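You operate a simulated robot arm through the tools that you are given. There is no shell and no other tool.

You are at the controls of a simulated robot arm. One attempt, no reset.

Task
Put the probe in the duct port and heat Unit 30 until the duct shows over 50 C.
Fine: heat dial at 60 and no higher while it heats; then stop the fryer and switch socket 1 off; the probe stays in.

The check looks at the end state, three seconds after you hand in, the way a careful person would. Anything else that was tipped, shoved, dropped, spilled or broken makes it a failure.

Robot
A 6-joint arm with a two-finger gripper, fixed in place. Base frame: the origin is at the foot of the arm, x ahead of it, y to its left, z up; the work surface is at about z = 0.8. Units: m, degrees, N and s.
Its first joint turns from -166.0 to 166.0 degrees. Payload 3.43 kg.
Tool frame: the origin (TCP) lies between the finger pads and is the grasp point; the fingertips stand 0.02 m ahead of it; z points along the fingers, y is the line along which they close. The gripper opens to 0.19 m. The gripper's body begins 0.248 m behind the TCP.
Orientation is that of the tool frame in the base frame, as [roll, pitch, yaw] about the fixed x, y, z axes, in that order (R = Rz(yaw) Ry(pitch) Rx(roll)). With the fingers straight down and closing along the base's y, the tool's x points along the base's -x, its y along +y and its z along -z.

Tools
- The arm moves only by the tool arm_command. Its argument "commands" is a list of rows, each a list of 7 numbers: the shift along the base's x, y, z in m, then the turn, a rotation vector about the base's x, y, z in degrees, then the finger opening in m, from 0 to 0.19. In form: [[x, y, z, ax, ay, az, jaw], ...]. A call has 1 to 20 rows; each row shifts and turns the commanded pose from where the row before left it. A row lasts 0.2 s, in which the tool goes at most 0.05 m and 8.6 degrees; a call with a longer step from one row to the next is refused whole, and so is a gripper value outside its range. A pose out of reach is approached as far as the arm can. The call stops where the force on the tool passes 90 N (or 10 N more than at its start, if that is more) or the arm is blocked; 0.2 s more then pass. The fingers move at their own pace (about 0.045 m/s each) and stop on an object; they squeeze with about 31 N. The grip force told is the motor's: it shows also when the fingers shut on nothing. Time passes only in rows, and 0.2 s behind the last, so rows that do not move let the fingers close. The reply holds the time, the measured pose of the TCP, the force on the tool along the base axes, the opening and the grip force, in the units named above and with some noise, with the torque about the TCP (base axes, N m) and any sound that the robot's microphone picked up.
- Cameras (640 x 400 px; columns grow to the right, rows downward): "scene" is fixed at [0.045, -0.6392, 1.5804]; the picture's right is [0.75, -0.66, 0.00], its down [-0.29, -0.34, -0.90] and it looks along [0.59, 0.68, -0.44] (base axes); focal length 374 px, centre (320, 200). "wrist" rides on the gripper at [0.071, -0.008, -0.288] in the tool frame; the picture's right is [0.12, 0.99, 0.00], its down [-0.96, 0.11, -0.25] and it looks along [-0.25, 0.03, 0.97] (tool axes); focal length 261 px, centre (320, 200). There is no depth. A picture from a camera that has moved, and an enlarged one, comes with that camera's place and axes in the base frame and with its lens. The place of the scene camera against the robot may be out by one fixed shift of up to 0.018 m in any direction.
- capture(camera): a new picture of that camera. No time passes.
- raise_lower(by): slides the trunk up (or, below 0, down) by that many m; the arm rides with it, the base frame stays. It gives what a move gives, with no picture.
- close_up(camera, box): a new picture of the part [left, top, right, bottom] of that camera's present view, enlarged. No time passes.
- sign_off(): hands the job in; it is judged then, once.

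Nothing tells you positions but the pictures and the camera data. Unless the task says otherwise, let go and move clear before handing in.

The tools are called after "Request:" by a JSON object that holds its "fn" and its "kwargs". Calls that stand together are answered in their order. arm_command: Moves the arm, as the interface text tells. Its arguments: {"type":"object","properties":{"commands":{"type":"array","items":{"type":"array","items":{"type":"number"}}}},"required":["commands"]} The other tools are called the same way: raise_lower (by) slides the trunk up or down; capture (camera) takes a picture; close_up (camera, box) takes an enlarged picture of a part of a camera's view; sign_off () hands the job in.

At the start:

```text
t: 0.0
ee_pos: [0.5335, 0.247, 1.2925]
tool_rot: [-180.0, 0.0, -179.9]
wrist_force: [0.6, 0.7, 0.7]
torque: [0.01, 0.01, -0.02]
grip_width: 0.1903
gripper_force: 0.1
trunk travel left (down, up): [-0.15, 0.09]
```

scene: 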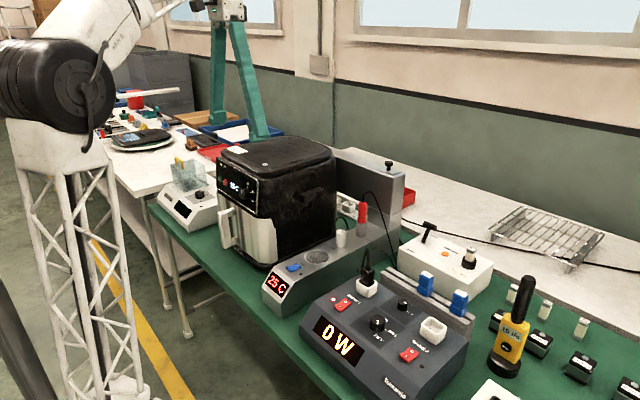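
wrist: 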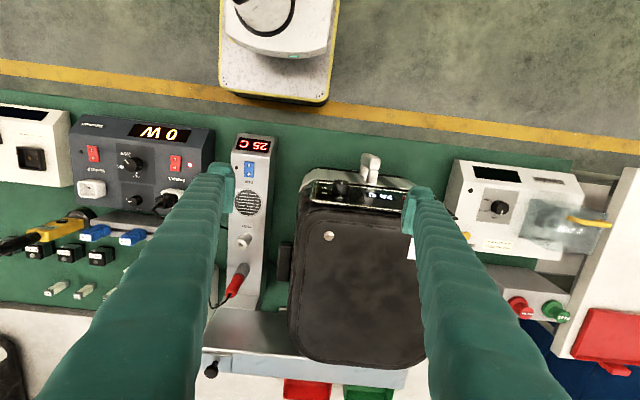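

I see a workbench with an air fryer, a duct unit showing 25 C with a red probe, a power panel showing 0 W, and other devices. I'll look closer before moving.

Request:
{"fn": "close_up", "kwargs": {"camera": "scene", "box": [200, 120, 420, 320]}}

Request:
{"fn": "close_up", "kwargs": {"camera": "scene", "box": [290, 230, 490, 400]}}

Request:
{"fn": "close_up", "kwargs": {"camera": "wrist", "box": [60, 100, 300, 250]}}

Request:
{"fn": "close_up", "kwargs": {"camera": "wrist", "box": [200, 120, 440, 400]}}

Request:
{"fn": "close_up", "kwargs": {"camera": "wrist", "box": [430, 140, 640, 340]}}

Request:
{"fn": "close_up", "kwargs": {"camera": "scene", "box": [380, 190, 640, 400]}}

```text
2.00 times, centred on (310, 220) of scene
camera zoom: at [0.045, -0.6392, 1.5804], right [0.75, -0.66, 0.0], down [-0.29, -0.34, -0.9], along [0.59, 0.68, -0.44], focal length 748 px, centre (340, 160)
```

zoom: 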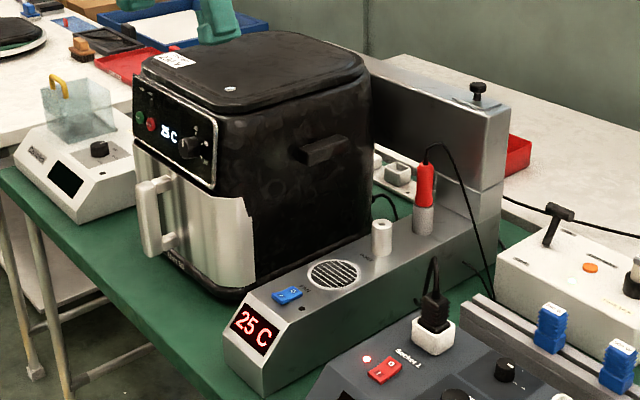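

```text
2.35 times, centred on (390, 315) of scene
camera zoom: at [0.045, -0.6392, 1.5804], right [0.75, -0.66, 0.0], down [-0.29, -0.34, -0.9], along [0.59, 0.68, -0.44], focal length 880 px, centre (155, -71)
```

zoom: 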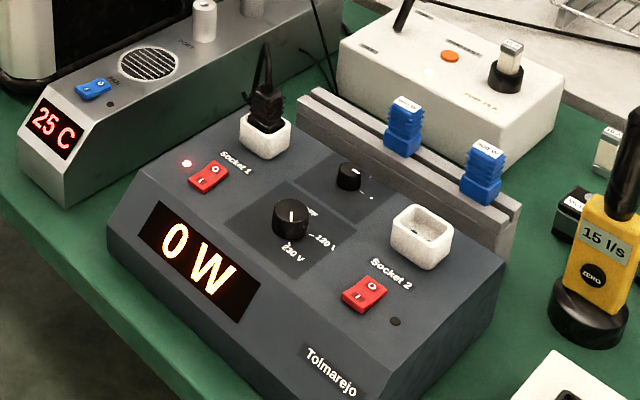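

```text
2.67 times, centred on (180, 175) of wrist
camera zoom: at [0.4628, 0.2394, 1.5802], right [-0.12, 0.99, 0.0], down [0.96, 0.12, 0.25], along [0.25, 0.03, -0.97], focal length 695 px, centre (693, 267)
```

zoom: 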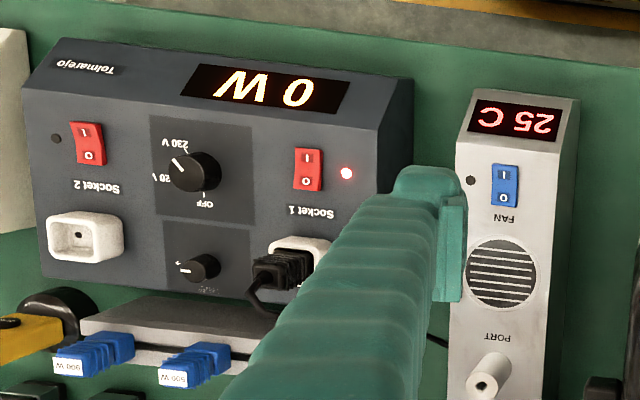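

```text
1.43 times, centred on (320, 260) of wrist
camera zoom: at [0.4628, 0.2394, 1.5802], right [-0.12, 0.99, 0.0], down [0.96, 0.12, 0.25], along [0.25, 0.03, -0.97], focal length 372 px, centre (320, 114)
```

zoom: 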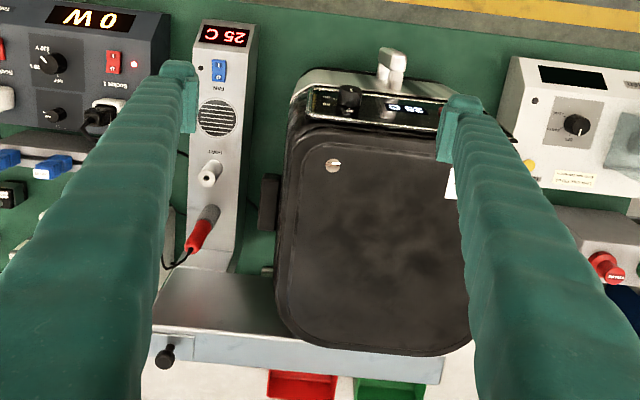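

```text
2.00 times, centred on (535, 240) of wrist
camera zoom: at [0.4628, 0.2394, 1.5802], right [-0.12, 0.99, 0.0], down [0.96, 0.12, 0.25], along [0.25, 0.03, -0.97], focal length 521 px, centre (-110, 120)
```

zoom: 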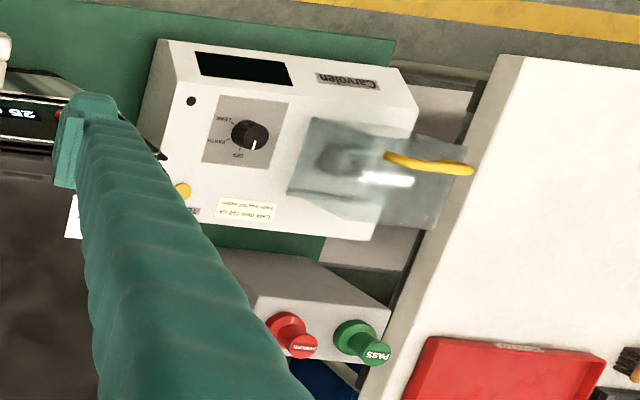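

```text
1.90 times, centred on (510, 295) of scene
camera zoom: at [0.045, -0.6392, 1.5804], right [0.75, -0.66, 0.0], down [-0.29, -0.34, -0.9], along [0.59, 0.68, -0.44], focal length 713 px, centre (-42, 19)
```

zoom: 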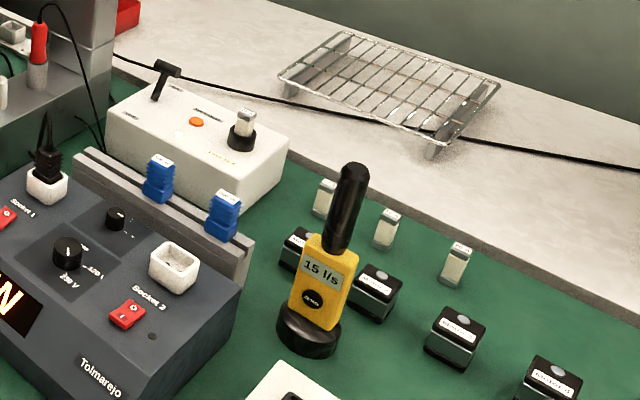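

The fryer (labelled card on top) has a front panel with buttons, display and a dial; the duct has a FAN rocker, a PORT stub, and the red probe stands in a holder. I'll look closer at the fryer's panel and labels.

Request:
{"fn": "close_up", "kwargs": {"camera": "scene", "box": [205, 135, 285, 215]}}

Request:
{"fn": "close_up", "kwargs": {"camera": "scene", "box": [290, 170, 410, 280]}}

Request:
{"fn": "close_up", "kwargs": {"camera": "wrist", "box": [290, 140, 430, 240]}}

Request:
{"fn": "close_up", "kwargs": {"camera": "wrist", "box": [195, 125, 295, 325]}}

Request:
{"fn": "close_up", "kwargs": {"camera": "scene", "box": [360, 270, 440, 350]}}

```text
5.00 times, centred on (245, 175) of scene
camera zoom: at [0.045, -0.6392, 1.5804], right [0.75, -0.66, 0.0], down [-0.29, -0.34, -0.9], along [0.59, 0.68, -0.44], focal length 1870 px, centre (695, 325)
```

zoom: 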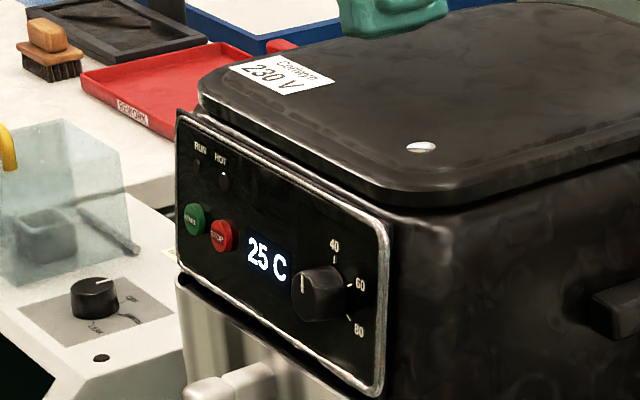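

```text
3.64 times, centred on (350, 225) of scene
camera zoom: at [0.045, -0.6392, 1.5804], right [0.75, -0.66, 0.0], down [-0.29, -0.34, -0.9], along [0.59, 0.68, -0.44], focal length 1360 px, centre (211, 109)
```

zoom: 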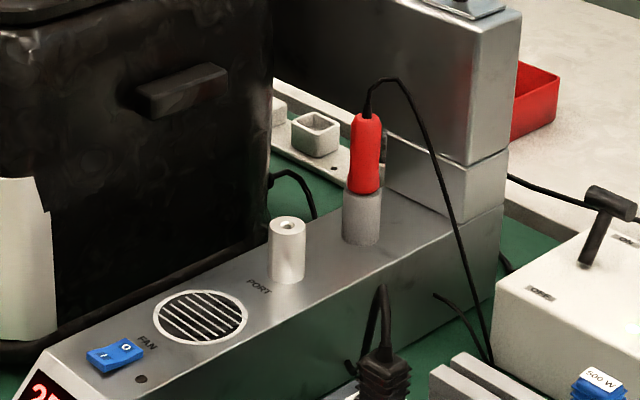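

```text
4.00 times, centred on (360, 190) of wrist
camera zoom: at [0.4628, 0.2394, 1.5802], right [-0.12, 0.99, 0.0], down [0.96, 0.12, 0.25], along [0.25, 0.03, -0.97], focal length 1043 px, centre (160, 240)
```

zoom: 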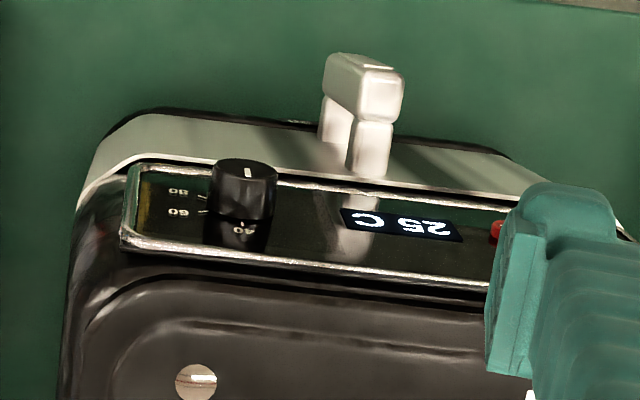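

```text
2.00 times, centred on (245, 225) of wrist
camera zoom: at [0.4628, 0.2394, 1.5802], right [-0.12, 0.99, 0.0], down [0.96, 0.12, 0.25], along [0.25, 0.03, -0.97], focal length 521 px, centre (470, 150)
```

zoom: 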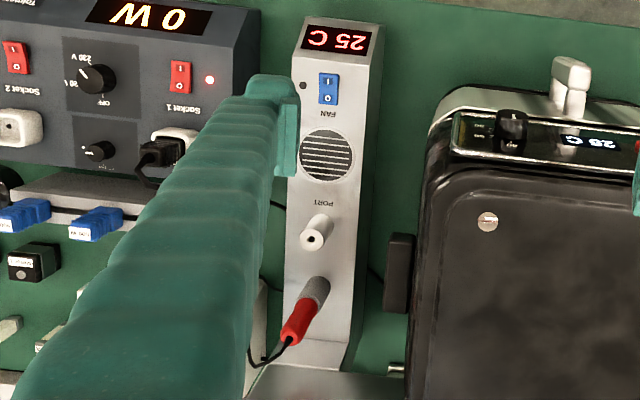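

```text
5.00 times, centred on (400, 310) of scene
camera zoom: at [0.045, -0.6392, 1.5804], right [0.75, -0.66, 0.0], down [-0.29, -0.34, -0.9], along [0.59, 0.68, -0.44], focal length 1870 px, centre (-80, -350)
```

zoom: 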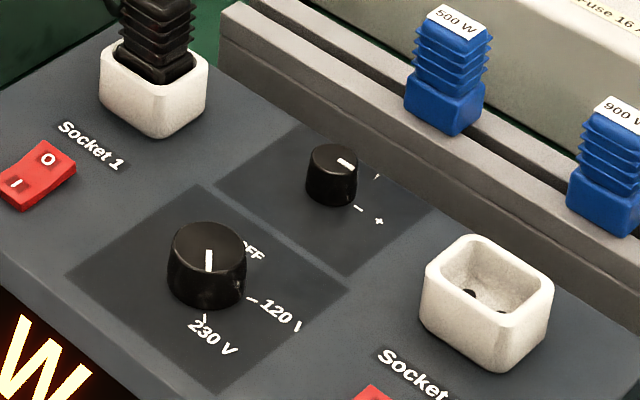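

The fryer's dial is on its front panel (about x 0.55, y 0.29, z 1.10), the port stub top is about (0.754, 0.078, 0.978), and the probe handle top about (0.846, 0.076, 1.05). I'll tilt the tool back to look straight at the fryer panel.

Request:
{"fn": "arm_command", "kwargs": {"commands": [[-0.025, 0.007, 0.0, 0, -8.4, 0, 0.19], [-0.025, 0.007, 0.0, 0, -8.4, 0, 0.19], [-0.025, 0.007, 0.0, 0, -8.4, 0, 0.19], [-0.025, 0.007, 0.0, 0, -8.4, 0, 0.19], [-0.025, 0.007, 0.0, 0, -8.4, 0, 0.19], [-0.025, 0.007, 0.0, 0, -8.0, 0, 0.19]]}}

Request:
{"fn": "capture", "kwargs": {"camera": "wrist"}}

Request:
{"fn": "capture", "kwargs": {"camera": "scene"}}

```text
t: 1.6
ee_pos: [0.4475, 0.1952, 1.3293]
tool_rot: [173.1, 50.3, 160.0]
wrist_force: [-0.6, -0.4, 0.0]
torque: [0.03, -0.02, 0.03]
grip_width: 0.1903
gripper_force: 0.0
trunk travel left (down, up): [-0.15, 0.09]
stopped in row 6: the arm was blocked; the commanded pose is now the measured one
```

```text
taken
camera wrist: at [0.1841, 0.245, 1.4566], right [0.18, 0.98, -0.02], down [0.42, -0.06, 0.91], along [0.89, -0.17, -0.42], focal length 261 px, centre (320, 200)
```

wrist: 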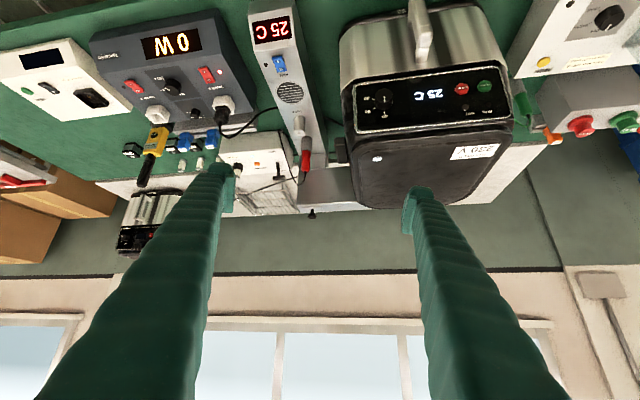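

```text
taken
```

scene: 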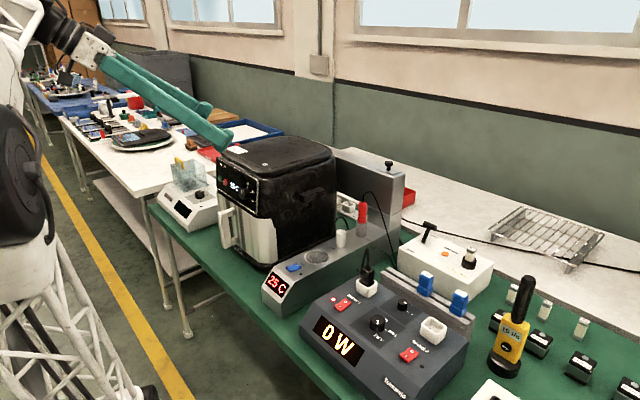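

The arm got blocked near its close-in limit with the tool pitched up, but the view shows the whole bench and the panel. I'll zoom in on things from here.

Request:
{"fn": "close_up", "kwargs": {"camera": "wrist", "box": [335, 60, 515, 170]}}

Request:
{"fn": "close_up", "kwargs": {"camera": "wrist", "box": [350, 75, 430, 125]}}

Request:
{"fn": "close_up", "kwargs": {"camera": "wrist", "box": [90, 0, 340, 220]}}

Request:
{"fn": "close_up", "kwargs": {"camera": "wrist", "box": [240, 0, 340, 200]}}

Request:
{"fn": "close_up", "kwargs": {"camera": "wrist", "box": [500, 0, 640, 140]}}

```text
3.56 times, centred on (425, 115) of wrist
camera zoom: at [0.1841, 0.245, 1.4566], right [0.18, 0.98, -0.02], down [0.42, -0.06, 0.91], along [0.89, -0.17, -0.42], focal length 927 px, centre (-53, 502)
```

zoom: 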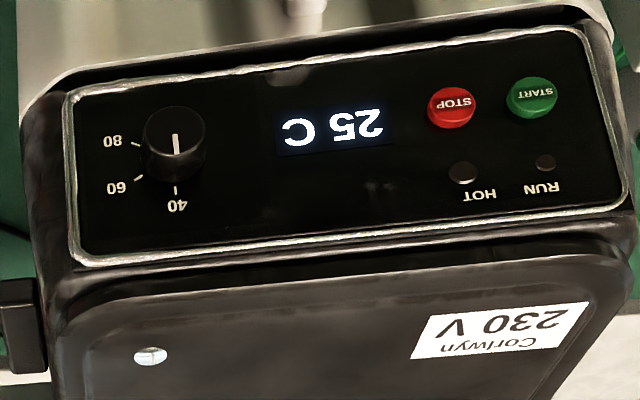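

```text
8.00 times, centred on (390, 100) of wrist
camera zoom: at [0.1841, 0.245, 1.4566], right [0.18, 0.98, -0.02], down [0.42, -0.06, 0.91], along [0.89, -0.17, -0.42], focal length 2085 px, centre (-240, 1000)
```

zoom: 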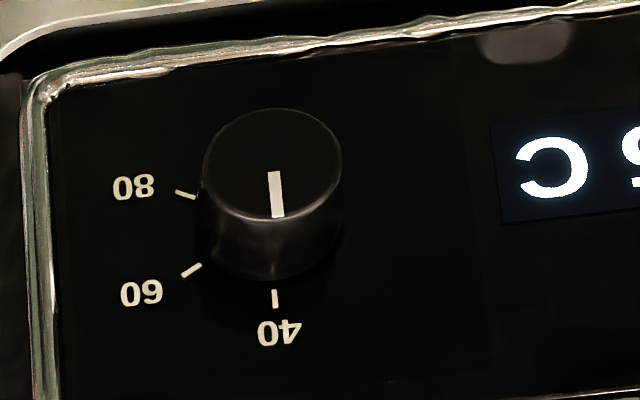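

```text
1.82 times, centred on (215, 110) of wrist
camera zoom: at [0.1841, 0.245, 1.4566], right [0.18, 0.98, -0.02], down [0.42, -0.06, 0.91], along [0.89, -0.17, -0.42], focal length 474 px, centre (511, 364)
```

zoom: 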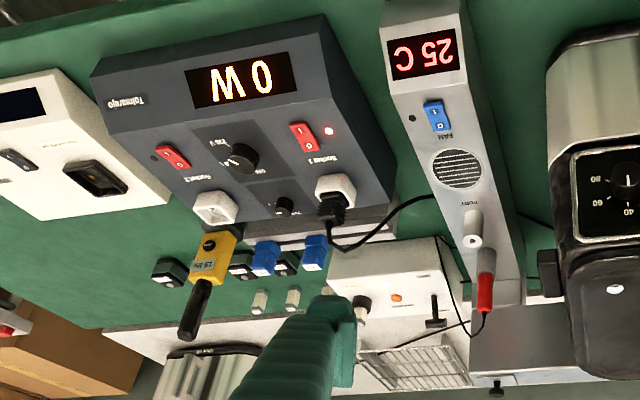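

```text
2.00 times, centred on (290, 100) of wrist
camera zoom: at [0.1841, 0.245, 1.4566], right [0.18, 0.98, -0.02], down [0.42, -0.06, 0.91], along [0.89, -0.17, -0.42], focal length 521 px, centre (380, 400)
```

zoom: 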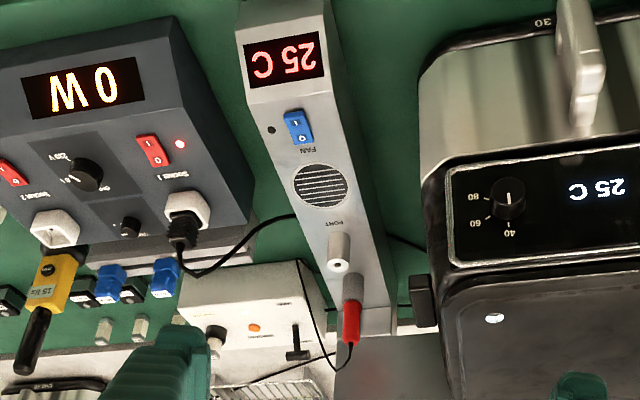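

```text
2.86 times, centred on (570, 70) of wrist
camera zoom: at [0.1841, 0.245, 1.4566], right [0.18, 0.98, -0.02], down [0.42, -0.06, 0.91], along [0.89, -0.17, -0.42], focal length 745 px, centre (-394, 571)
```

zoom: 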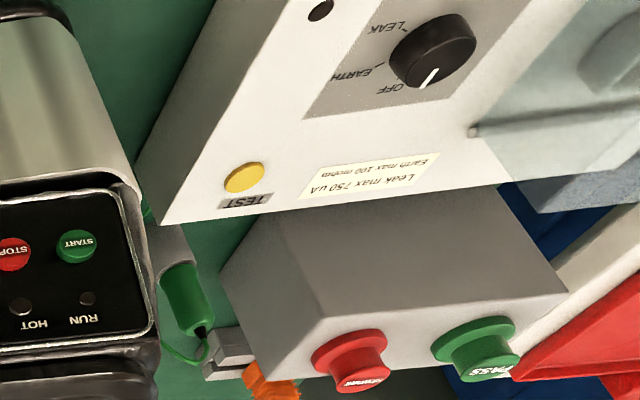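

The dial now points at 40 (the 60 mark is about 50–60° clockwise), socket 1's plug feeds the fryer, which carries the "30" mark. I'll bring the tool back to vertical in front of and above the dial.

Request:
{"fn": "arm_command", "kwargs": {"commands": [[0.01, 0.0136, 0.0, 0.337, 7.253, 2.234, 0.12], [0.01, 0.0136, 0.0, 0.337, 7.253, 2.234, 0.12], [0.01, 0.0136, 0.0, 0.337, 7.253, 2.234, 0.12], [0.01, 0.0136, 0.0, 0.337, 7.253, 2.234, 0.12], [0.01, 0.0136, 0.0, 0.337, 7.253, 2.234, 0.12], [0.01, 0.0136, 0.0, 0.337, 7.253, 2.234, 0.12], [0.01, 0.0136, 0.0, 0.337, 7.253, 2.234, 0.12]]}}

Request:
{"fn": "capture", "kwargs": {"camera": "wrist"}}

```text
t: 3.2
ee_pos: [0.5177, 0.2911, 1.3224]
tool_rot: [-179.8, 0.0, -179.3]
wrist_force: [-2.2, -0.5, 0.9]
torque: [0.12, -0.37, 0.01]
grip_width: 0.12
gripper_force: 0.1
trunk travel left (down, up): [-0.15, 0.09]
```

```text
taken
camera wrist: at [0.446, 0.284, 1.6103], right [-0.13, 0.99, 0.0], down [0.96, 0.13, 0.25], along [0.24, 0.03, -0.97], focal length 261 px, centre (320, 200)
```

wrist: 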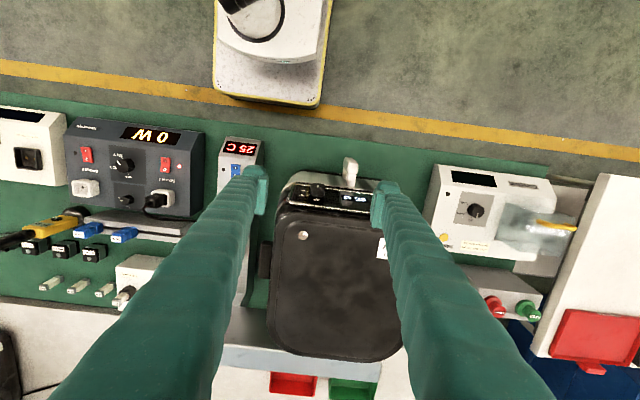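

The tool is vertical again at (0.518, 0.291, 1.322). I'll refine the knob position from this view.

Request:
{"fn": "close_up", "kwargs": {"camera": "wrist", "box": [275, 150, 395, 225]}}

Request:
{"fn": "close_up", "kwargs": {"camera": "scene", "box": [215, 150, 295, 200]}}

```text
5.33 times, centred on (335, 188) of wrist
camera zoom: at [0.446, 0.284, 1.6103], right [-0.13, 0.99, 0.0], down [0.96, 0.13, 0.25], along [0.24, 0.03, -0.97], focal length 1390 px, centre (240, 267)
```

zoom: 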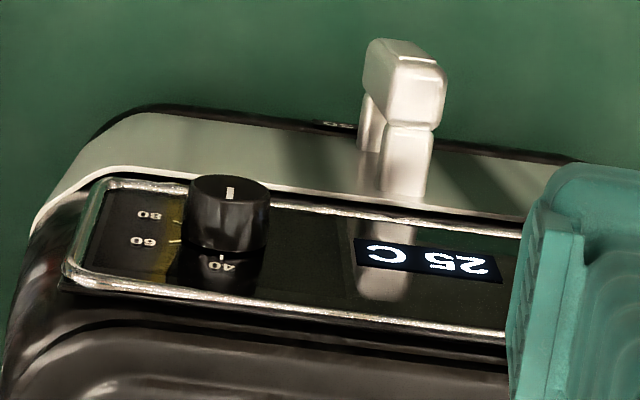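

```text
8.00 times, centred on (255, 175) of scene
camera zoom: at [0.045, -0.6392, 1.5804], right [0.75, -0.66, 0.0], down [-0.29, -0.34, -0.9], along [0.59, 0.68, -0.44], focal length 2993 px, centre (840, 400)
```

zoom: 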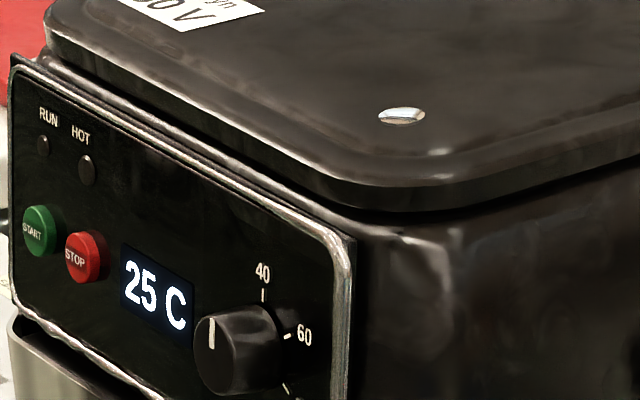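

I place the dial's base centre at about (0.569, 0.292, 1.074), the panel leaning back about 10°, with a 30 mm knob sticking out about 20 mm. Plan: come down in front of it with the tool rolled -25°, grip its sides and roll through about 50–60°.

Request:
{"fn": "arm_command", "kwargs": {"commands": [[0, 0, -0.03, 0, 4.9, -0.7, 0.05], [0, 0, -0.03, 0, 4.9, 0, 0.05], [-0.002, 0, -0.03, -8.2, 0, 1.42, 0.05], [-0.002, 0, -0.03, -8.2, 0, 1.42, 0.05], [0, 0, -0.03, -8.2, 0, 1.42, 0.05]]}}

Request:
{"fn": "capture", "kwargs": {"camera": "wrist"}}

Request:
{"fn": "capture", "kwargs": {"camera": "scene"}}

```text
t: 4.4
ee_pos: [0.5108, 0.2864, 1.153]
tool_rot: [-154.8, -9.7, 180.0]
wrist_force: [-0.8, -0.1, 1.0]
torque: [0.31, -0.1, 0.05]
grip_width: 0.05
gripper_force: 0.2
out of reach, approached as far as the arm can: row 2, 3, 4, 5
trunk travel left (down, up): [-0.15, 0.09]
```

```text
taken
camera wrist: at [0.4841, 0.4013, 1.4257], right [-0.19, 0.9, -0.4], down [0.98, 0.21, 0.01], along [0.09, -0.39, -0.92], focal length 261 px, centre (320, 200)
```

wrist: 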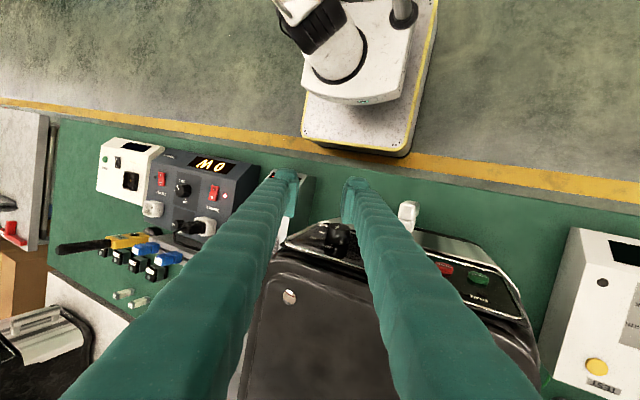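

```text
taken
```

scene: 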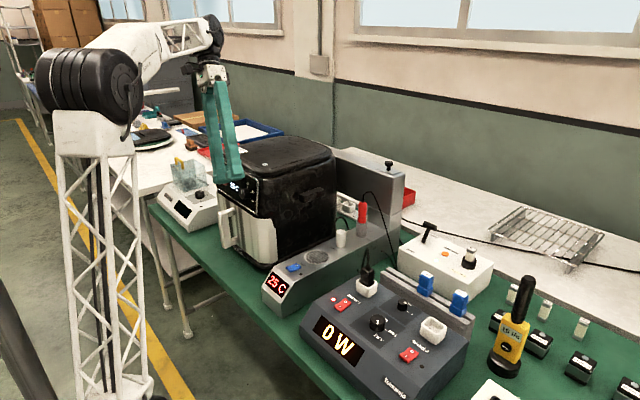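

The arm reports it's at the edge of its reach in this pose (z a bit lower than asked). I'll step down a little and see if the pose becomes reachable.

Request:
{"fn": "arm_command", "kwargs": {"commands": [[0, 0.003, -0.02, 0, 0, 0, 0.05], [0, 0, -0.02, 0, 0, 0, 0.05]]}}

```text
t: 5.0
ee_pos: [0.5108, 0.2921, 1.1135]
tool_rot: [-154.7, -9.9, 179.9]
wrist_force: [-0.2, -0.3, -0.7]
torque: [0.01, 0.0, -0.01]
grip_width: 0.05
gripper_force: 0.1
trunk travel left (down, up): [-0.15, 0.09]
```

Now it's in reach at (0.511, 0.292, 1.1135). I'll go down to the dial's height, still 3 cm in front of it, and check.

Request:
{"fn": "arm_command", "kwargs": {"commands": [[0.0026, 0, -0.0175, 0, 0, 0, 0.05], [0, 0, -0.0176, 0, 0, 0, 0.05]]}}

Request:
{"fn": "close_up", "kwargs": {"camera": "scene", "box": [190, 130, 310, 210]}}

Request:
{"fn": "capture", "kwargs": {"camera": "wrist"}}

```text
t: 5.6
ee_pos: [0.5131, 0.2915, 1.0826]
tool_rot: [-154.7, -9.8, 179.9]
wrist_force: [-0.7, 0.4, 0.4]
torque: [0.04, -0.02, -0.03]
grip_width: 0.0498
gripper_force: 0.0
trunk travel left (down, up): [-0.15, 0.09]
```

```text
5.00 times, centred on (250, 170) of scene
camera zoom: at [0.045, -0.6392, 1.5804], right [0.75, -0.66, 0.0], down [-0.29, -0.34, -0.9], along [0.59, 0.68, -0.44], focal length 1870 px, centre (670, 350)
```

zoom: 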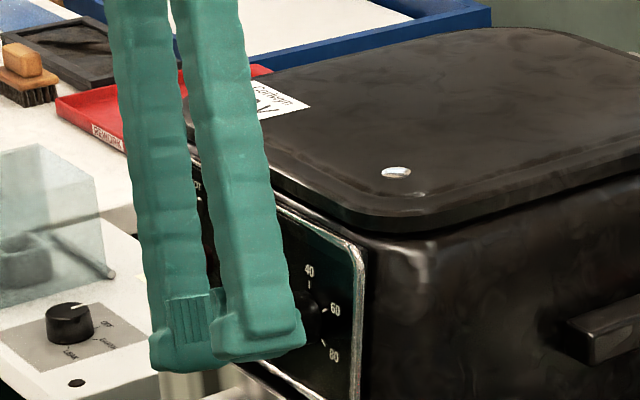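

```text
taken
camera wrist: at [0.4886, 0.4073, 1.3543], right [-0.19, 0.9, -0.4], down [0.98, 0.21, 0.01], along [0.09, -0.39, -0.92], focal length 261 px, centre (320, 200)
```

wrist: 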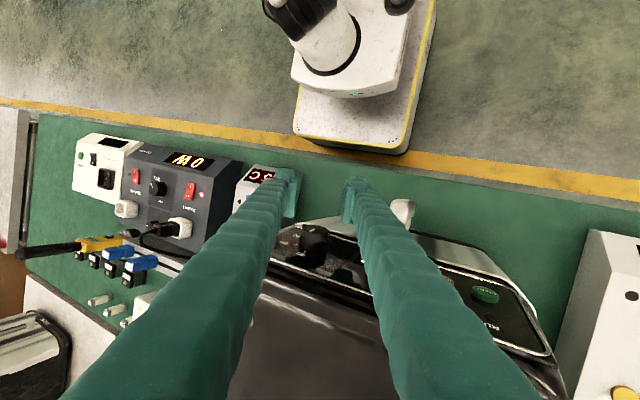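

The dial lies just ahead of the gap between the fingers. I'll zoom to check lateral alignment before moving in.

Request:
{"fn": "close_up", "kwargs": {"camera": "wrist", "box": [260, 160, 380, 290]}}

```text
3.08 times, centred on (320, 225) of wrist
camera zoom: at [0.4886, 0.4073, 1.3543], right [-0.19, 0.9, -0.4], down [0.98, 0.21, 0.01], along [0.09, -0.39, -0.92], focal length 802 px, centre (320, 123)
```

zoom: 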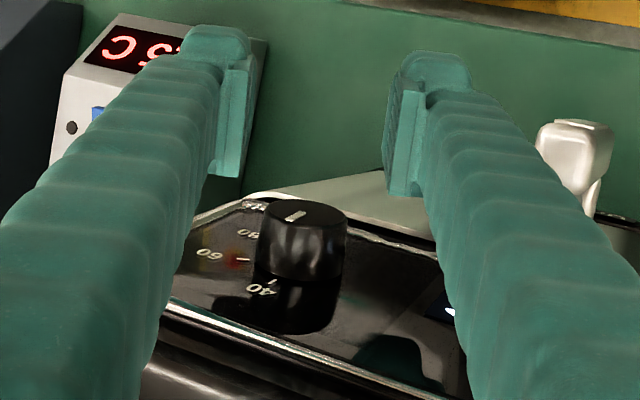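

Alignment is good. I move in along the knob's axis with the fingers open.

Request:
{"fn": "arm_command", "kwargs": {"commands": [[0.01, 0, -0.001, 0, 0, 0, 0.05], [0.01, 0, -0.001, 0, 0, 0, 0.05], [0.01, 0, -0.002, 0, 0, 0, 0.05]]}}

Request:
{"fn": "close_up", "kwargs": {"camera": "wrist", "box": [260, 140, 380, 270]}}

Request:
{"fn": "close_up", "kwargs": {"camera": "scene", "box": [210, 140, 290, 205]}}

```text
t: 6.4
ee_pos: [0.5431, 0.2919, 1.0776]
tool_rot: [-154.7, -9.9, 179.9]
wrist_force: [-11.8, -4.1, 1.4]
torque: [0.38, -1.02, 0.77]
grip_width: 0.0496
gripper_force: 0.0
trunk travel left (down, up): [-0.15, 0.09]
```

```text
3.08 times, centred on (320, 205) of wrist
camera zoom: at [0.5176, 0.4083, 1.3486], right [-0.19, 0.9, -0.4], down [0.98, 0.21, 0.01], along [0.09, -0.39, -0.92], focal length 802 px, centre (320, 185)
```

zoom: 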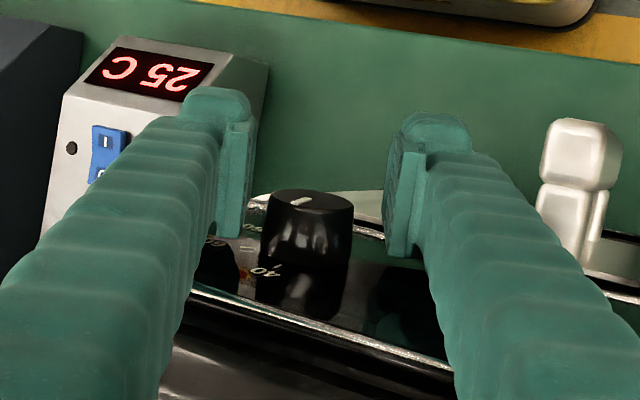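

```text
6.15 times, centred on (250, 172) of scene
camera zoom: at [0.045, -0.6392, 1.5804], right [0.75, -0.66, 0.0], down [-0.29, -0.34, -0.9], along [0.59, 0.68, -0.44], focal length 2302 px, centre (751, 369)
```

zoom: 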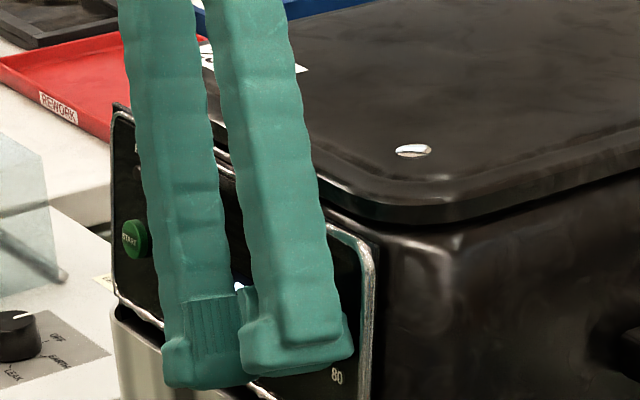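

A light contact (about 12 N) at roughly z 1.16 shows the fingers' upper part touching the lid's front edge. I'll back off slightly and tip the fingertips forward so only the tips come near the panel.

Request:
{"fn": "arm_command", "kwargs": {"commands": [[-0.008, 0, 0.001, 0, 0, 0, 0.05], [0.0, 0, 0.0, 0.3, -3.8, 1.74, 0.05], [0.0, 0, 0.0, 0.3, -3.8, 1.74, 0.05], [0.005, 0, -0.001, 0, 0, 0, 0.05]]}}

Request:
{"fn": "close_up", "kwargs": {"camera": "wrist", "box": [260, 140, 380, 270]}}

```text
t: 7.4
ee_pos: [0.5414, 0.2912, 1.078]
tool_rot: [-155.2, -2.3, -176.7]
wrist_force: [-0.5, 0.1, -0.5]
torque: [0.07, -0.04, -0.04]
grip_width: 0.0502
gripper_force: 0.1
trunk travel left (down, up): [-0.15, 0.09]
```

```text
3.08 times, centred on (320, 205) of wrist
camera zoom: at [0.4739, 0.4022, 1.3442], right [-0.19, 0.89, -0.41], down [0.95, 0.27, 0.14], along [0.23, -0.37, -0.9], focal length 802 px, centre (320, 185)
```

zoom: 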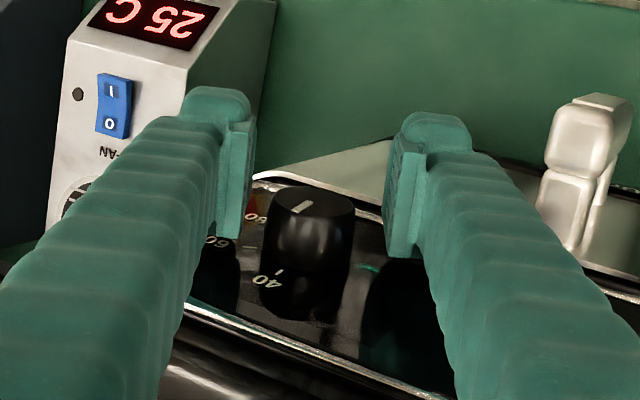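

Free of contact now. I'll nudge 2 mm to centre and close on the knob.

Request:
{"fn": "arm_command", "kwargs": {"commands": [[0.0, -0.002, 0.001, 0, 0, 0, 0.05], [0, 0, 0, 0, 0, 0, 0.02], [0, 0, 0, 0, 0, 0, 0.02], [0, 0, 0, 0, 0, 0, 0.02]]}}

Request:
{"fn": "close_up", "kwargs": {"camera": "wrist", "box": [260, 140, 380, 270]}}

```text
t: 8.4
ee_pos: [0.5416, 0.2904, 1.0769]
tool_rot: [-155.1, -2.3, -176.7]
wrist_force: [1.3, -0.1, 0.8]
torque: [-0.02, -0.06, 0.0]
grip_width: 0.0287
gripper_force: 31.1
trunk travel left (down, up): [-0.15, 0.09]
```

```text
3.08 times, centred on (320, 205) of wrist
camera zoom: at [0.4737, 0.4005, 1.3438], right [-0.19, 0.89, -0.41], down [0.95, 0.27, 0.14], along [0.23, -0.37, -0.9], focal length 802 px, centre (320, 185)
```

zoom: 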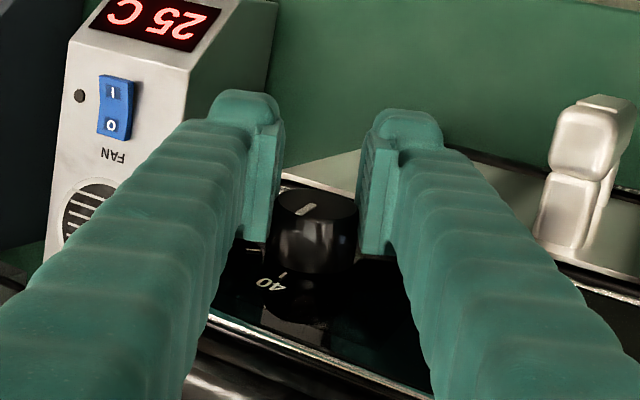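

The knob is gripped (width 0.0287 m). The tick marks come out at 0°/60°/120° for 40/60/80, so I need about 60° clockwise (+ about x). I'll turn part way first and check that it follows.

Request:
{"fn": "arm_command", "kwargs": {"commands": [[0, 0.0006, -0.0001, 8.17, 0, -1.41, 0.02], [0, 0.0006, -0.0001, 8.17, 0, -1.41, 0.02], [0, 0.0006, 0, 8.17, 0, -1.41, 0.02]]}}

Request:
{"fn": "close_up", "kwargs": {"camera": "wrist", "box": [260, 140, 380, 270]}}

```text
t: 9.2
ee_pos: [0.5409, 0.2912, 1.0768]
tool_rot: [-179.5, -1.6, 179.9]
wrist_force: [6.6, -5.5, 0.0]
torque: [0.01, -0.75, -0.08]
grip_width: 0.0286
gripper_force: 31.3
trunk travel left (down, up): [-0.15, 0.09]
```

```text
3.08 times, centred on (320, 205) of wrist
camera zoom: at [0.4772, 0.2853, 1.3663], right [-0.12, 0.99, 0.0], down [0.97, 0.12, 0.22], along [0.22, 0.02, -0.98], focal length 802 px, centre (320, 185)
```

zoom: 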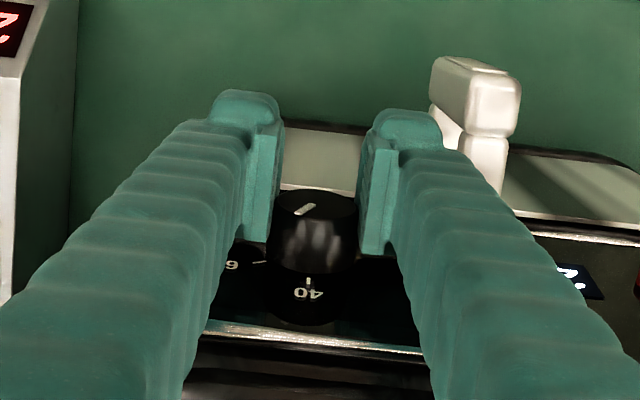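

The knob follows the gripper. Continuing another ~33° and then checking the pointer.

Request:
{"fn": "arm_command", "kwargs": {"commands": [[0, 0.0006, 0.0001, 8.27, 0, -1.43, 0.02], [0, 0.0006, 0.0001, 8.27, 0, -1.43, 0.02], [0, 0.0005, 0.0002, 8.27, 0, -1.43, 0.02], [0, 0.0005, 0.0002, 8.27, 0, -1.43, 0.02]]}}

Request:
{"fn": "close_up", "kwargs": {"camera": "wrist", "box": [260, 140, 380, 270]}}

Request:
{"fn": "close_up", "kwargs": {"camera": "scene", "box": [210, 140, 290, 205]}}

```text
t: 10.2
ee_pos: [0.5402, 0.2932, 1.0782]
tool_rot: [147.2, -2.9, 175.3]
wrist_force: [8.4, -5.2, 8.8]
torque: [-0.02, -0.27, -0.24]
grip_width: 0.0286
gripper_force: 31.1
trunk travel left (down, up): [-0.15, 0.09]
```

```text
3.08 times, centred on (320, 205) of wrist
camera zoom: at [0.4682, 0.1359, 1.318], right [-0.02, 0.84, 0.54], down [0.97, -0.12, 0.22], along [0.25, 0.53, -0.81], focal length 802 px, centre (320, 185)
```

zoom: 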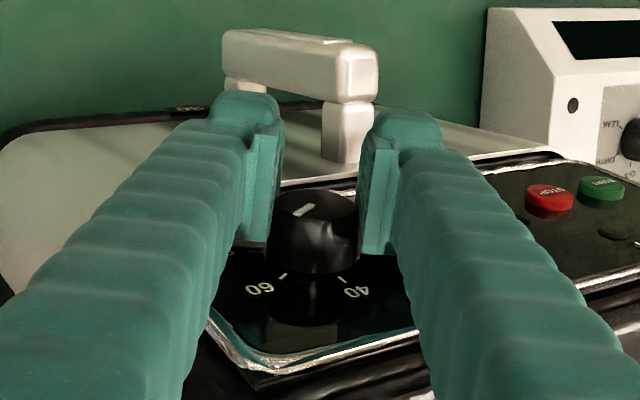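

```text
6.15 times, centred on (250, 172) of scene
camera zoom: at [0.045, -0.6392, 1.5804], right [0.75, -0.66, 0.0], down [-0.29, -0.34, -0.9], along [0.59, 0.68, -0.44], focal length 2302 px, centre (751, 369)
```

zoom: 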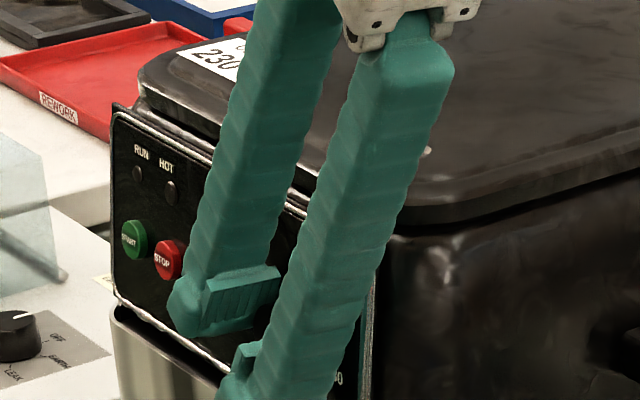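

Turned about 58°. I'll zoom further to compare the pointer with the 60 tick before releasing.

Request:
{"fn": "close_up", "kwargs": {"camera": "wrist", "box": [296, 190, 344, 240]}}

```text
8.00 times, centred on (320, 215) of wrist
camera zoom: at [0.4682, 0.1359, 1.318], right [-0.02, 0.84, 0.54], down [0.97, -0.12, 0.22], along [0.25, 0.53, -0.81], focal length 2085 px, centre (320, 80)
```

zoom: 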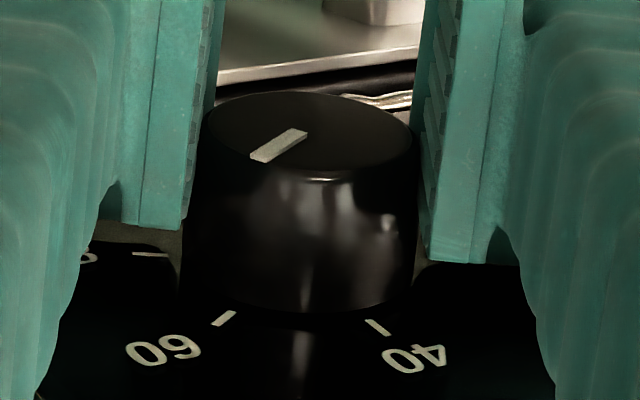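

The pointer looks very near the 60 tick. I'll release, back straight off and look from a better angle.

Request:
{"fn": "arm_command", "kwargs": {"commands": [[0, 0, 0, 0, 0, 0, 0.055], [0, 0, 0, 0, 0, 0, 0.055], [-0.015, 0, 0.002, 0, 0, 0, 0.055], [-0.02, 0, 0.003, 0, 0, 0, 0.055], [-0.02, 0, 0.003, 0, 0, 0, 0.055]]}}

Request:
{"fn": "close_up", "kwargs": {"camera": "wrist", "box": [270, 190, 380, 290]}}

Request:
{"fn": "close_up", "kwargs": {"camera": "scene", "box": [210, 140, 290, 205]}}

```text
t: 11.4
ee_pos: [0.4841, 0.2936, 1.083]
tool_rot: [147.3, -3.0, 175.5]
wrist_force: [0.5, 0.7, 0.4]
torque: [0.0, 0.15, 0.09]
grip_width: 0.055
gripper_force: 0.1
trunk travel left (down, up): [-0.15, 0.09]
```

```text
4.00 times, centred on (325, 240) of wrist
camera zoom: at [0.414, 0.1359, 1.3241], right [-0.02, 0.84, 0.54], down [0.97, -0.11, 0.22], along [0.25, 0.53, -0.81], focal length 1043 px, centre (300, 40)
```

zoom: 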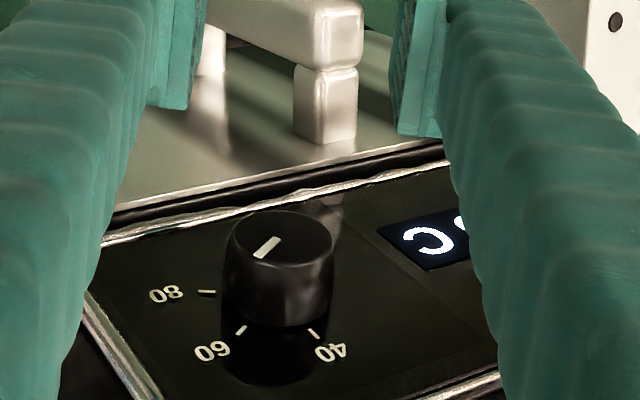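

```text
6.15 times, centred on (250, 172) of scene
camera zoom: at [0.045, -0.6392, 1.5804], right [0.75, -0.66, 0.0], down [-0.29, -0.34, -0.9], along [0.59, 0.68, -0.44], focal length 2302 px, centre (751, 369)
```

zoom: 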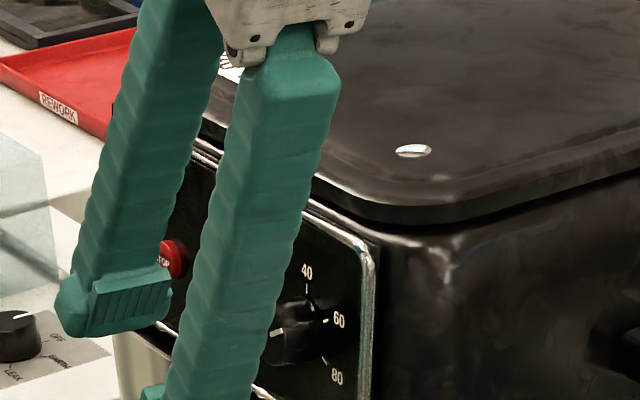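

I'll roll the tool back upright while rising, to look at the panel from the front.

Request:
{"fn": "arm_command", "kwargs": {"commands": [[-0.01, 0, 0.03, -8.2, 0, 1.42, 0.1], [-0.01, 0, 0.03, -8.2, 0, 1.42, 0.1], [-0.01, 0, 0.03, -8.2, 0, 1.42, 0.1], [-0.01, 0, 0.03, -8.2, 0, 1.42, 0.1], [0, 0, 0.03, 0, -8, 0, 0.1], [0, 0, 0.03, 0, -8, 0, 0.1]]}}

Request:
{"fn": "capture", "kwargs": {"camera": "wrist"}}

```text
t: 12.8
ee_pos: [0.4456, 0.2916, 1.2637]
tool_rot: [-179.9, 14.4, 180.0]
wrist_force: [0.5, 0.8, -0.2]
torque: [-0.09, 0.15, -0.04]
grip_width: 0.0999
gripper_force: 0.1
trunk travel left (down, up): [-0.15, 0.09]
```

```text
taken
camera wrist: at [0.3046, 0.2845, 1.5245], right [-0.11, 0.99, -0.03], down [0.87, 0.12, 0.48], along [0.48, 0.03, -0.88], focal length 261 px, centre (320, 200)
```

wrist: 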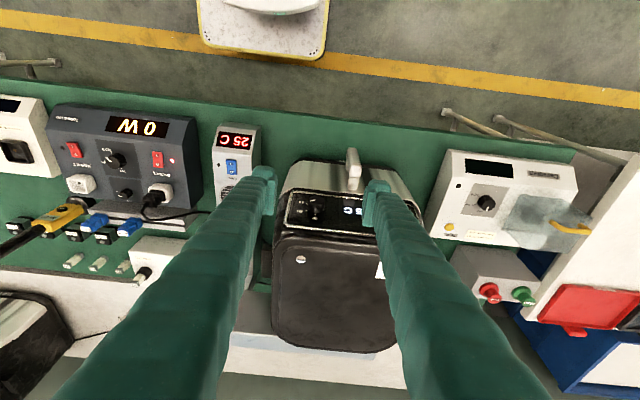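

Request:
{"fn": "close_up", "kwargs": {"camera": "wrist", "box": [285, 185, 349, 225]}}

Request:
{"fn": "close_up", "kwargs": {"camera": "scene", "box": [235, 170, 275, 195]}}

```text
10.00 times, centred on (317, 205) of wrist
camera zoom: at [0.3046, 0.2845, 1.5245], right [-0.11, 0.99, -0.03], down [0.87, 0.12, 0.48], along [0.48, 0.03, -0.88], focal length 2606 px, centre (350, 150)
```

zoom: 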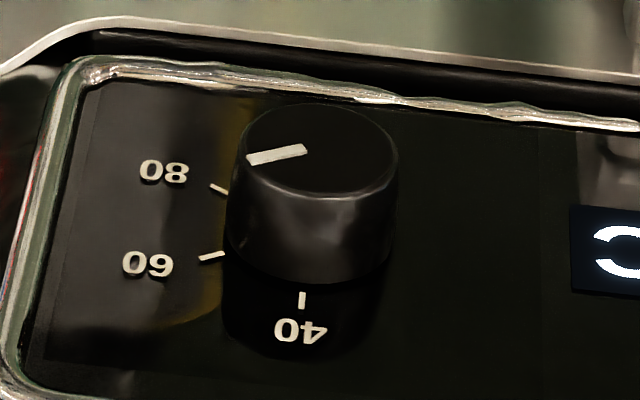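

```text
16.00 times, centred on (255, 182) of scene
camera zoom: at [0.045, -0.6392, 1.5804], right [0.75, -0.66, 0.0], down [-0.29, -0.34, -0.9], along [0.59, 0.68, -0.44], focal length 5986 px, centre (1360, 480)
```

zoom: 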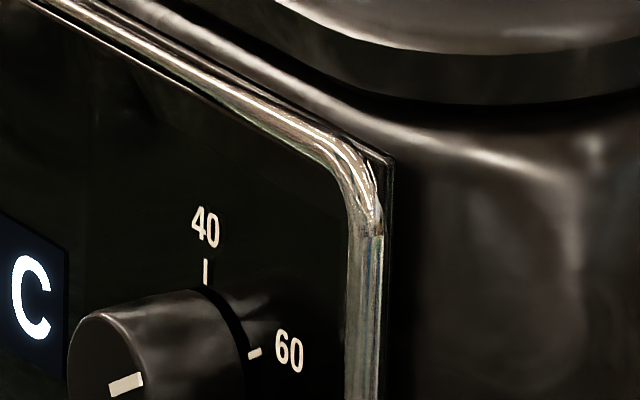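

The dial is near 60. I'll zoom hard to measure the pointer's angle against the ticks.

Request:
{"fn": "close_up", "kwargs": {"camera": "wrist", "box": [303, 194, 327, 209]}}

Request:
{"fn": "close_up", "kwargs": {"camera": "scene", "box": [236, 178, 260, 193]}}

```text
16.00 times, centred on (315, 202) of wrist
camera zoom: at [0.3046, 0.2845, 1.5245], right [-0.11, 0.99, -0.03], down [0.87, 0.12, 0.48], along [0.48, 0.03, -0.88], focal length 4170 px, centre (400, 176)
```

zoom: 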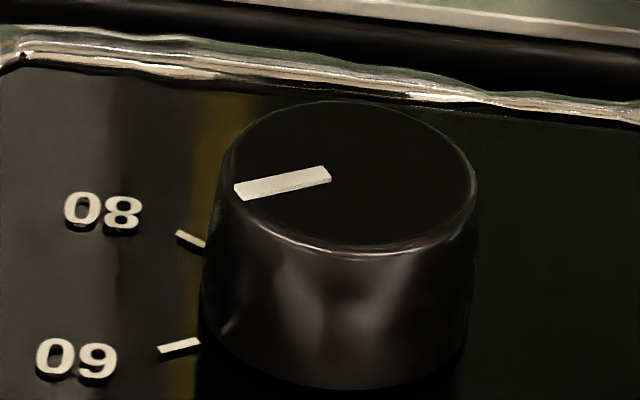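

```text
16.00 times, centred on (248, 186) of scene
camera zoom: at [0.045, -0.6392, 1.5804], right [0.75, -0.66, 0.0], down [-0.29, -0.34, -0.9], along [0.59, 0.68, -0.44], focal length 5986 px, centre (1472, 432)
```

zoom: 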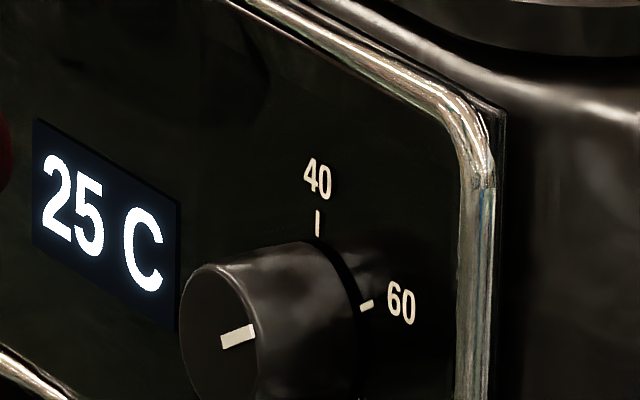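

The pointer is parallel to the 60 tick (slope 0.24 vs 0.244), so the dial is set at 60. Next, I move over the duct to inspect the probe and port from above.

Request:
{"fn": "arm_command", "kwargs": {"commands": [[0.0, 0, 0.03, 0, 1.8, 0, 0.1], [0.034, -0.027, 0.0, 0, 1.8, 0, 0.1], [0.034, -0.027, 0.0, 0, 1.8, 0, 0.1], [0.034, -0.027, 0.0, 0, 1.8, 0, 0.1], [0.034, -0.027, 0.0, 0, 1.8, 0, 0.1], [0.034, -0.027, 0.0, 0, 1.8, 0, 0.1], [0.034, -0.027, 0.0, 0, 1.8, 0, 0.1], [0.034, -0.027, 0.0, 0, 1.8, 0, 0.1], [0.034, -0.027, 0.0, 0, 0, 0, 0.1]]}}

Request:
{"fn": "capture", "kwargs": {"camera": "wrist"}}

Request:
{"fn": "capture", "kwargs": {"camera": "scene"}}

```text
t: 14.8
ee_pos: [0.7173, 0.0746, 1.2961]
tool_rot: [-180.0, 0.1, -179.9]
wrist_force: [-0.4, 1.7, 0.6]
torque: [-0.08, -0.13, -0.03]
grip_width: 0.0999
gripper_force: 0.1
trunk travel left (down, up): [-0.15, 0.09]
```

```text
taken
camera wrist: at [0.6463, 0.067, 1.5836], right [-0.12, 0.99, 0.0], down [0.96, 0.12, 0.25], along [0.25, 0.03, -0.97], focal length 261 px, centre (320, 200)
```

wrist: 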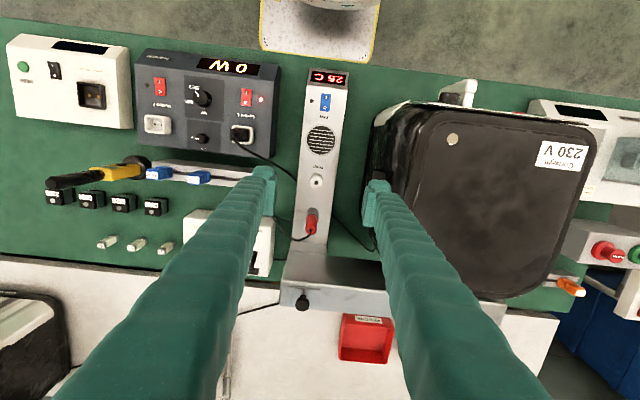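

```text
taken
```

scene: 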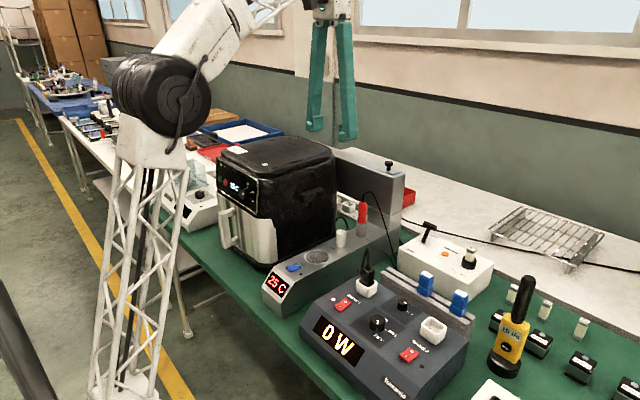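

Request:
{"fn": "close_up", "kwargs": {"camera": "wrist", "box": [265, 60, 385, 310]}}

Request:
{"fn": "close_up", "kwargs": {"camera": "wrist", "box": [280, 160, 360, 250]}}

Request:
{"fn": "close_up", "kwargs": {"camera": "scene", "box": [320, 180, 400, 260]}}

```text
1.60 times, centred on (325, 185) of wrist
camera zoom: at [0.6463, 0.067, 1.5836], right [-0.12, 0.99, 0.0], down [0.96, 0.12, 0.25], along [0.25, 0.03, -0.97], focal length 417 px, centre (312, 224)
```

zoom: 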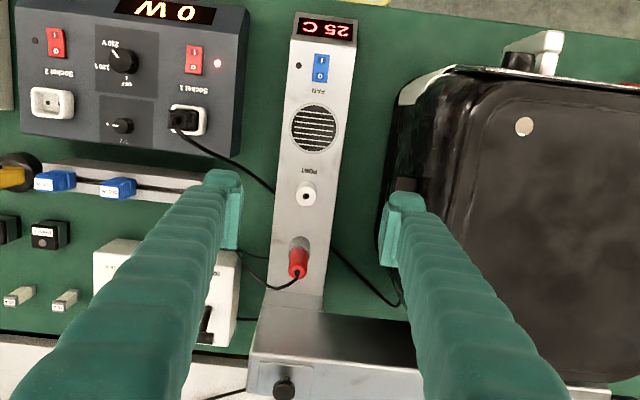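

```text
4.44 times, centred on (320, 205) of wrist
camera zoom: at [0.6463, 0.067, 1.5836], right [-0.12, 0.99, 0.0], down [0.96, 0.12, 0.25], along [0.25, 0.03, -0.97], focal length 1158 px, centre (320, 178)
```

zoom: 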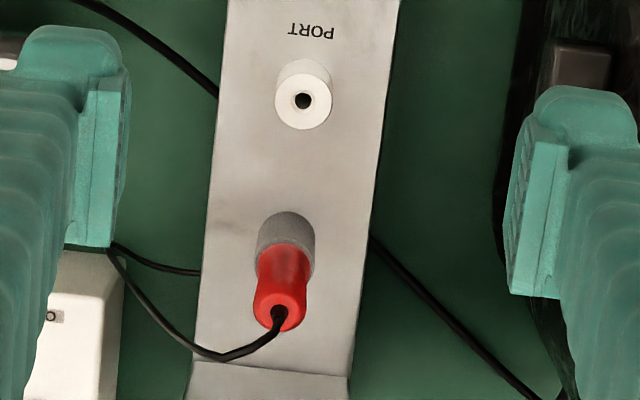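

```text
5.00 times, centred on (360, 220) of scene
camera zoom: at [0.045, -0.6392, 1.5804], right [0.75, -0.66, 0.0], down [-0.29, -0.34, -0.9], along [0.59, 0.68, -0.44], focal length 1870 px, centre (120, 100)
```

zoom: 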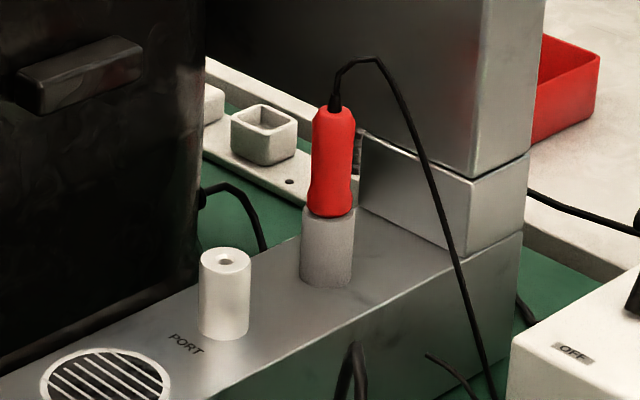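

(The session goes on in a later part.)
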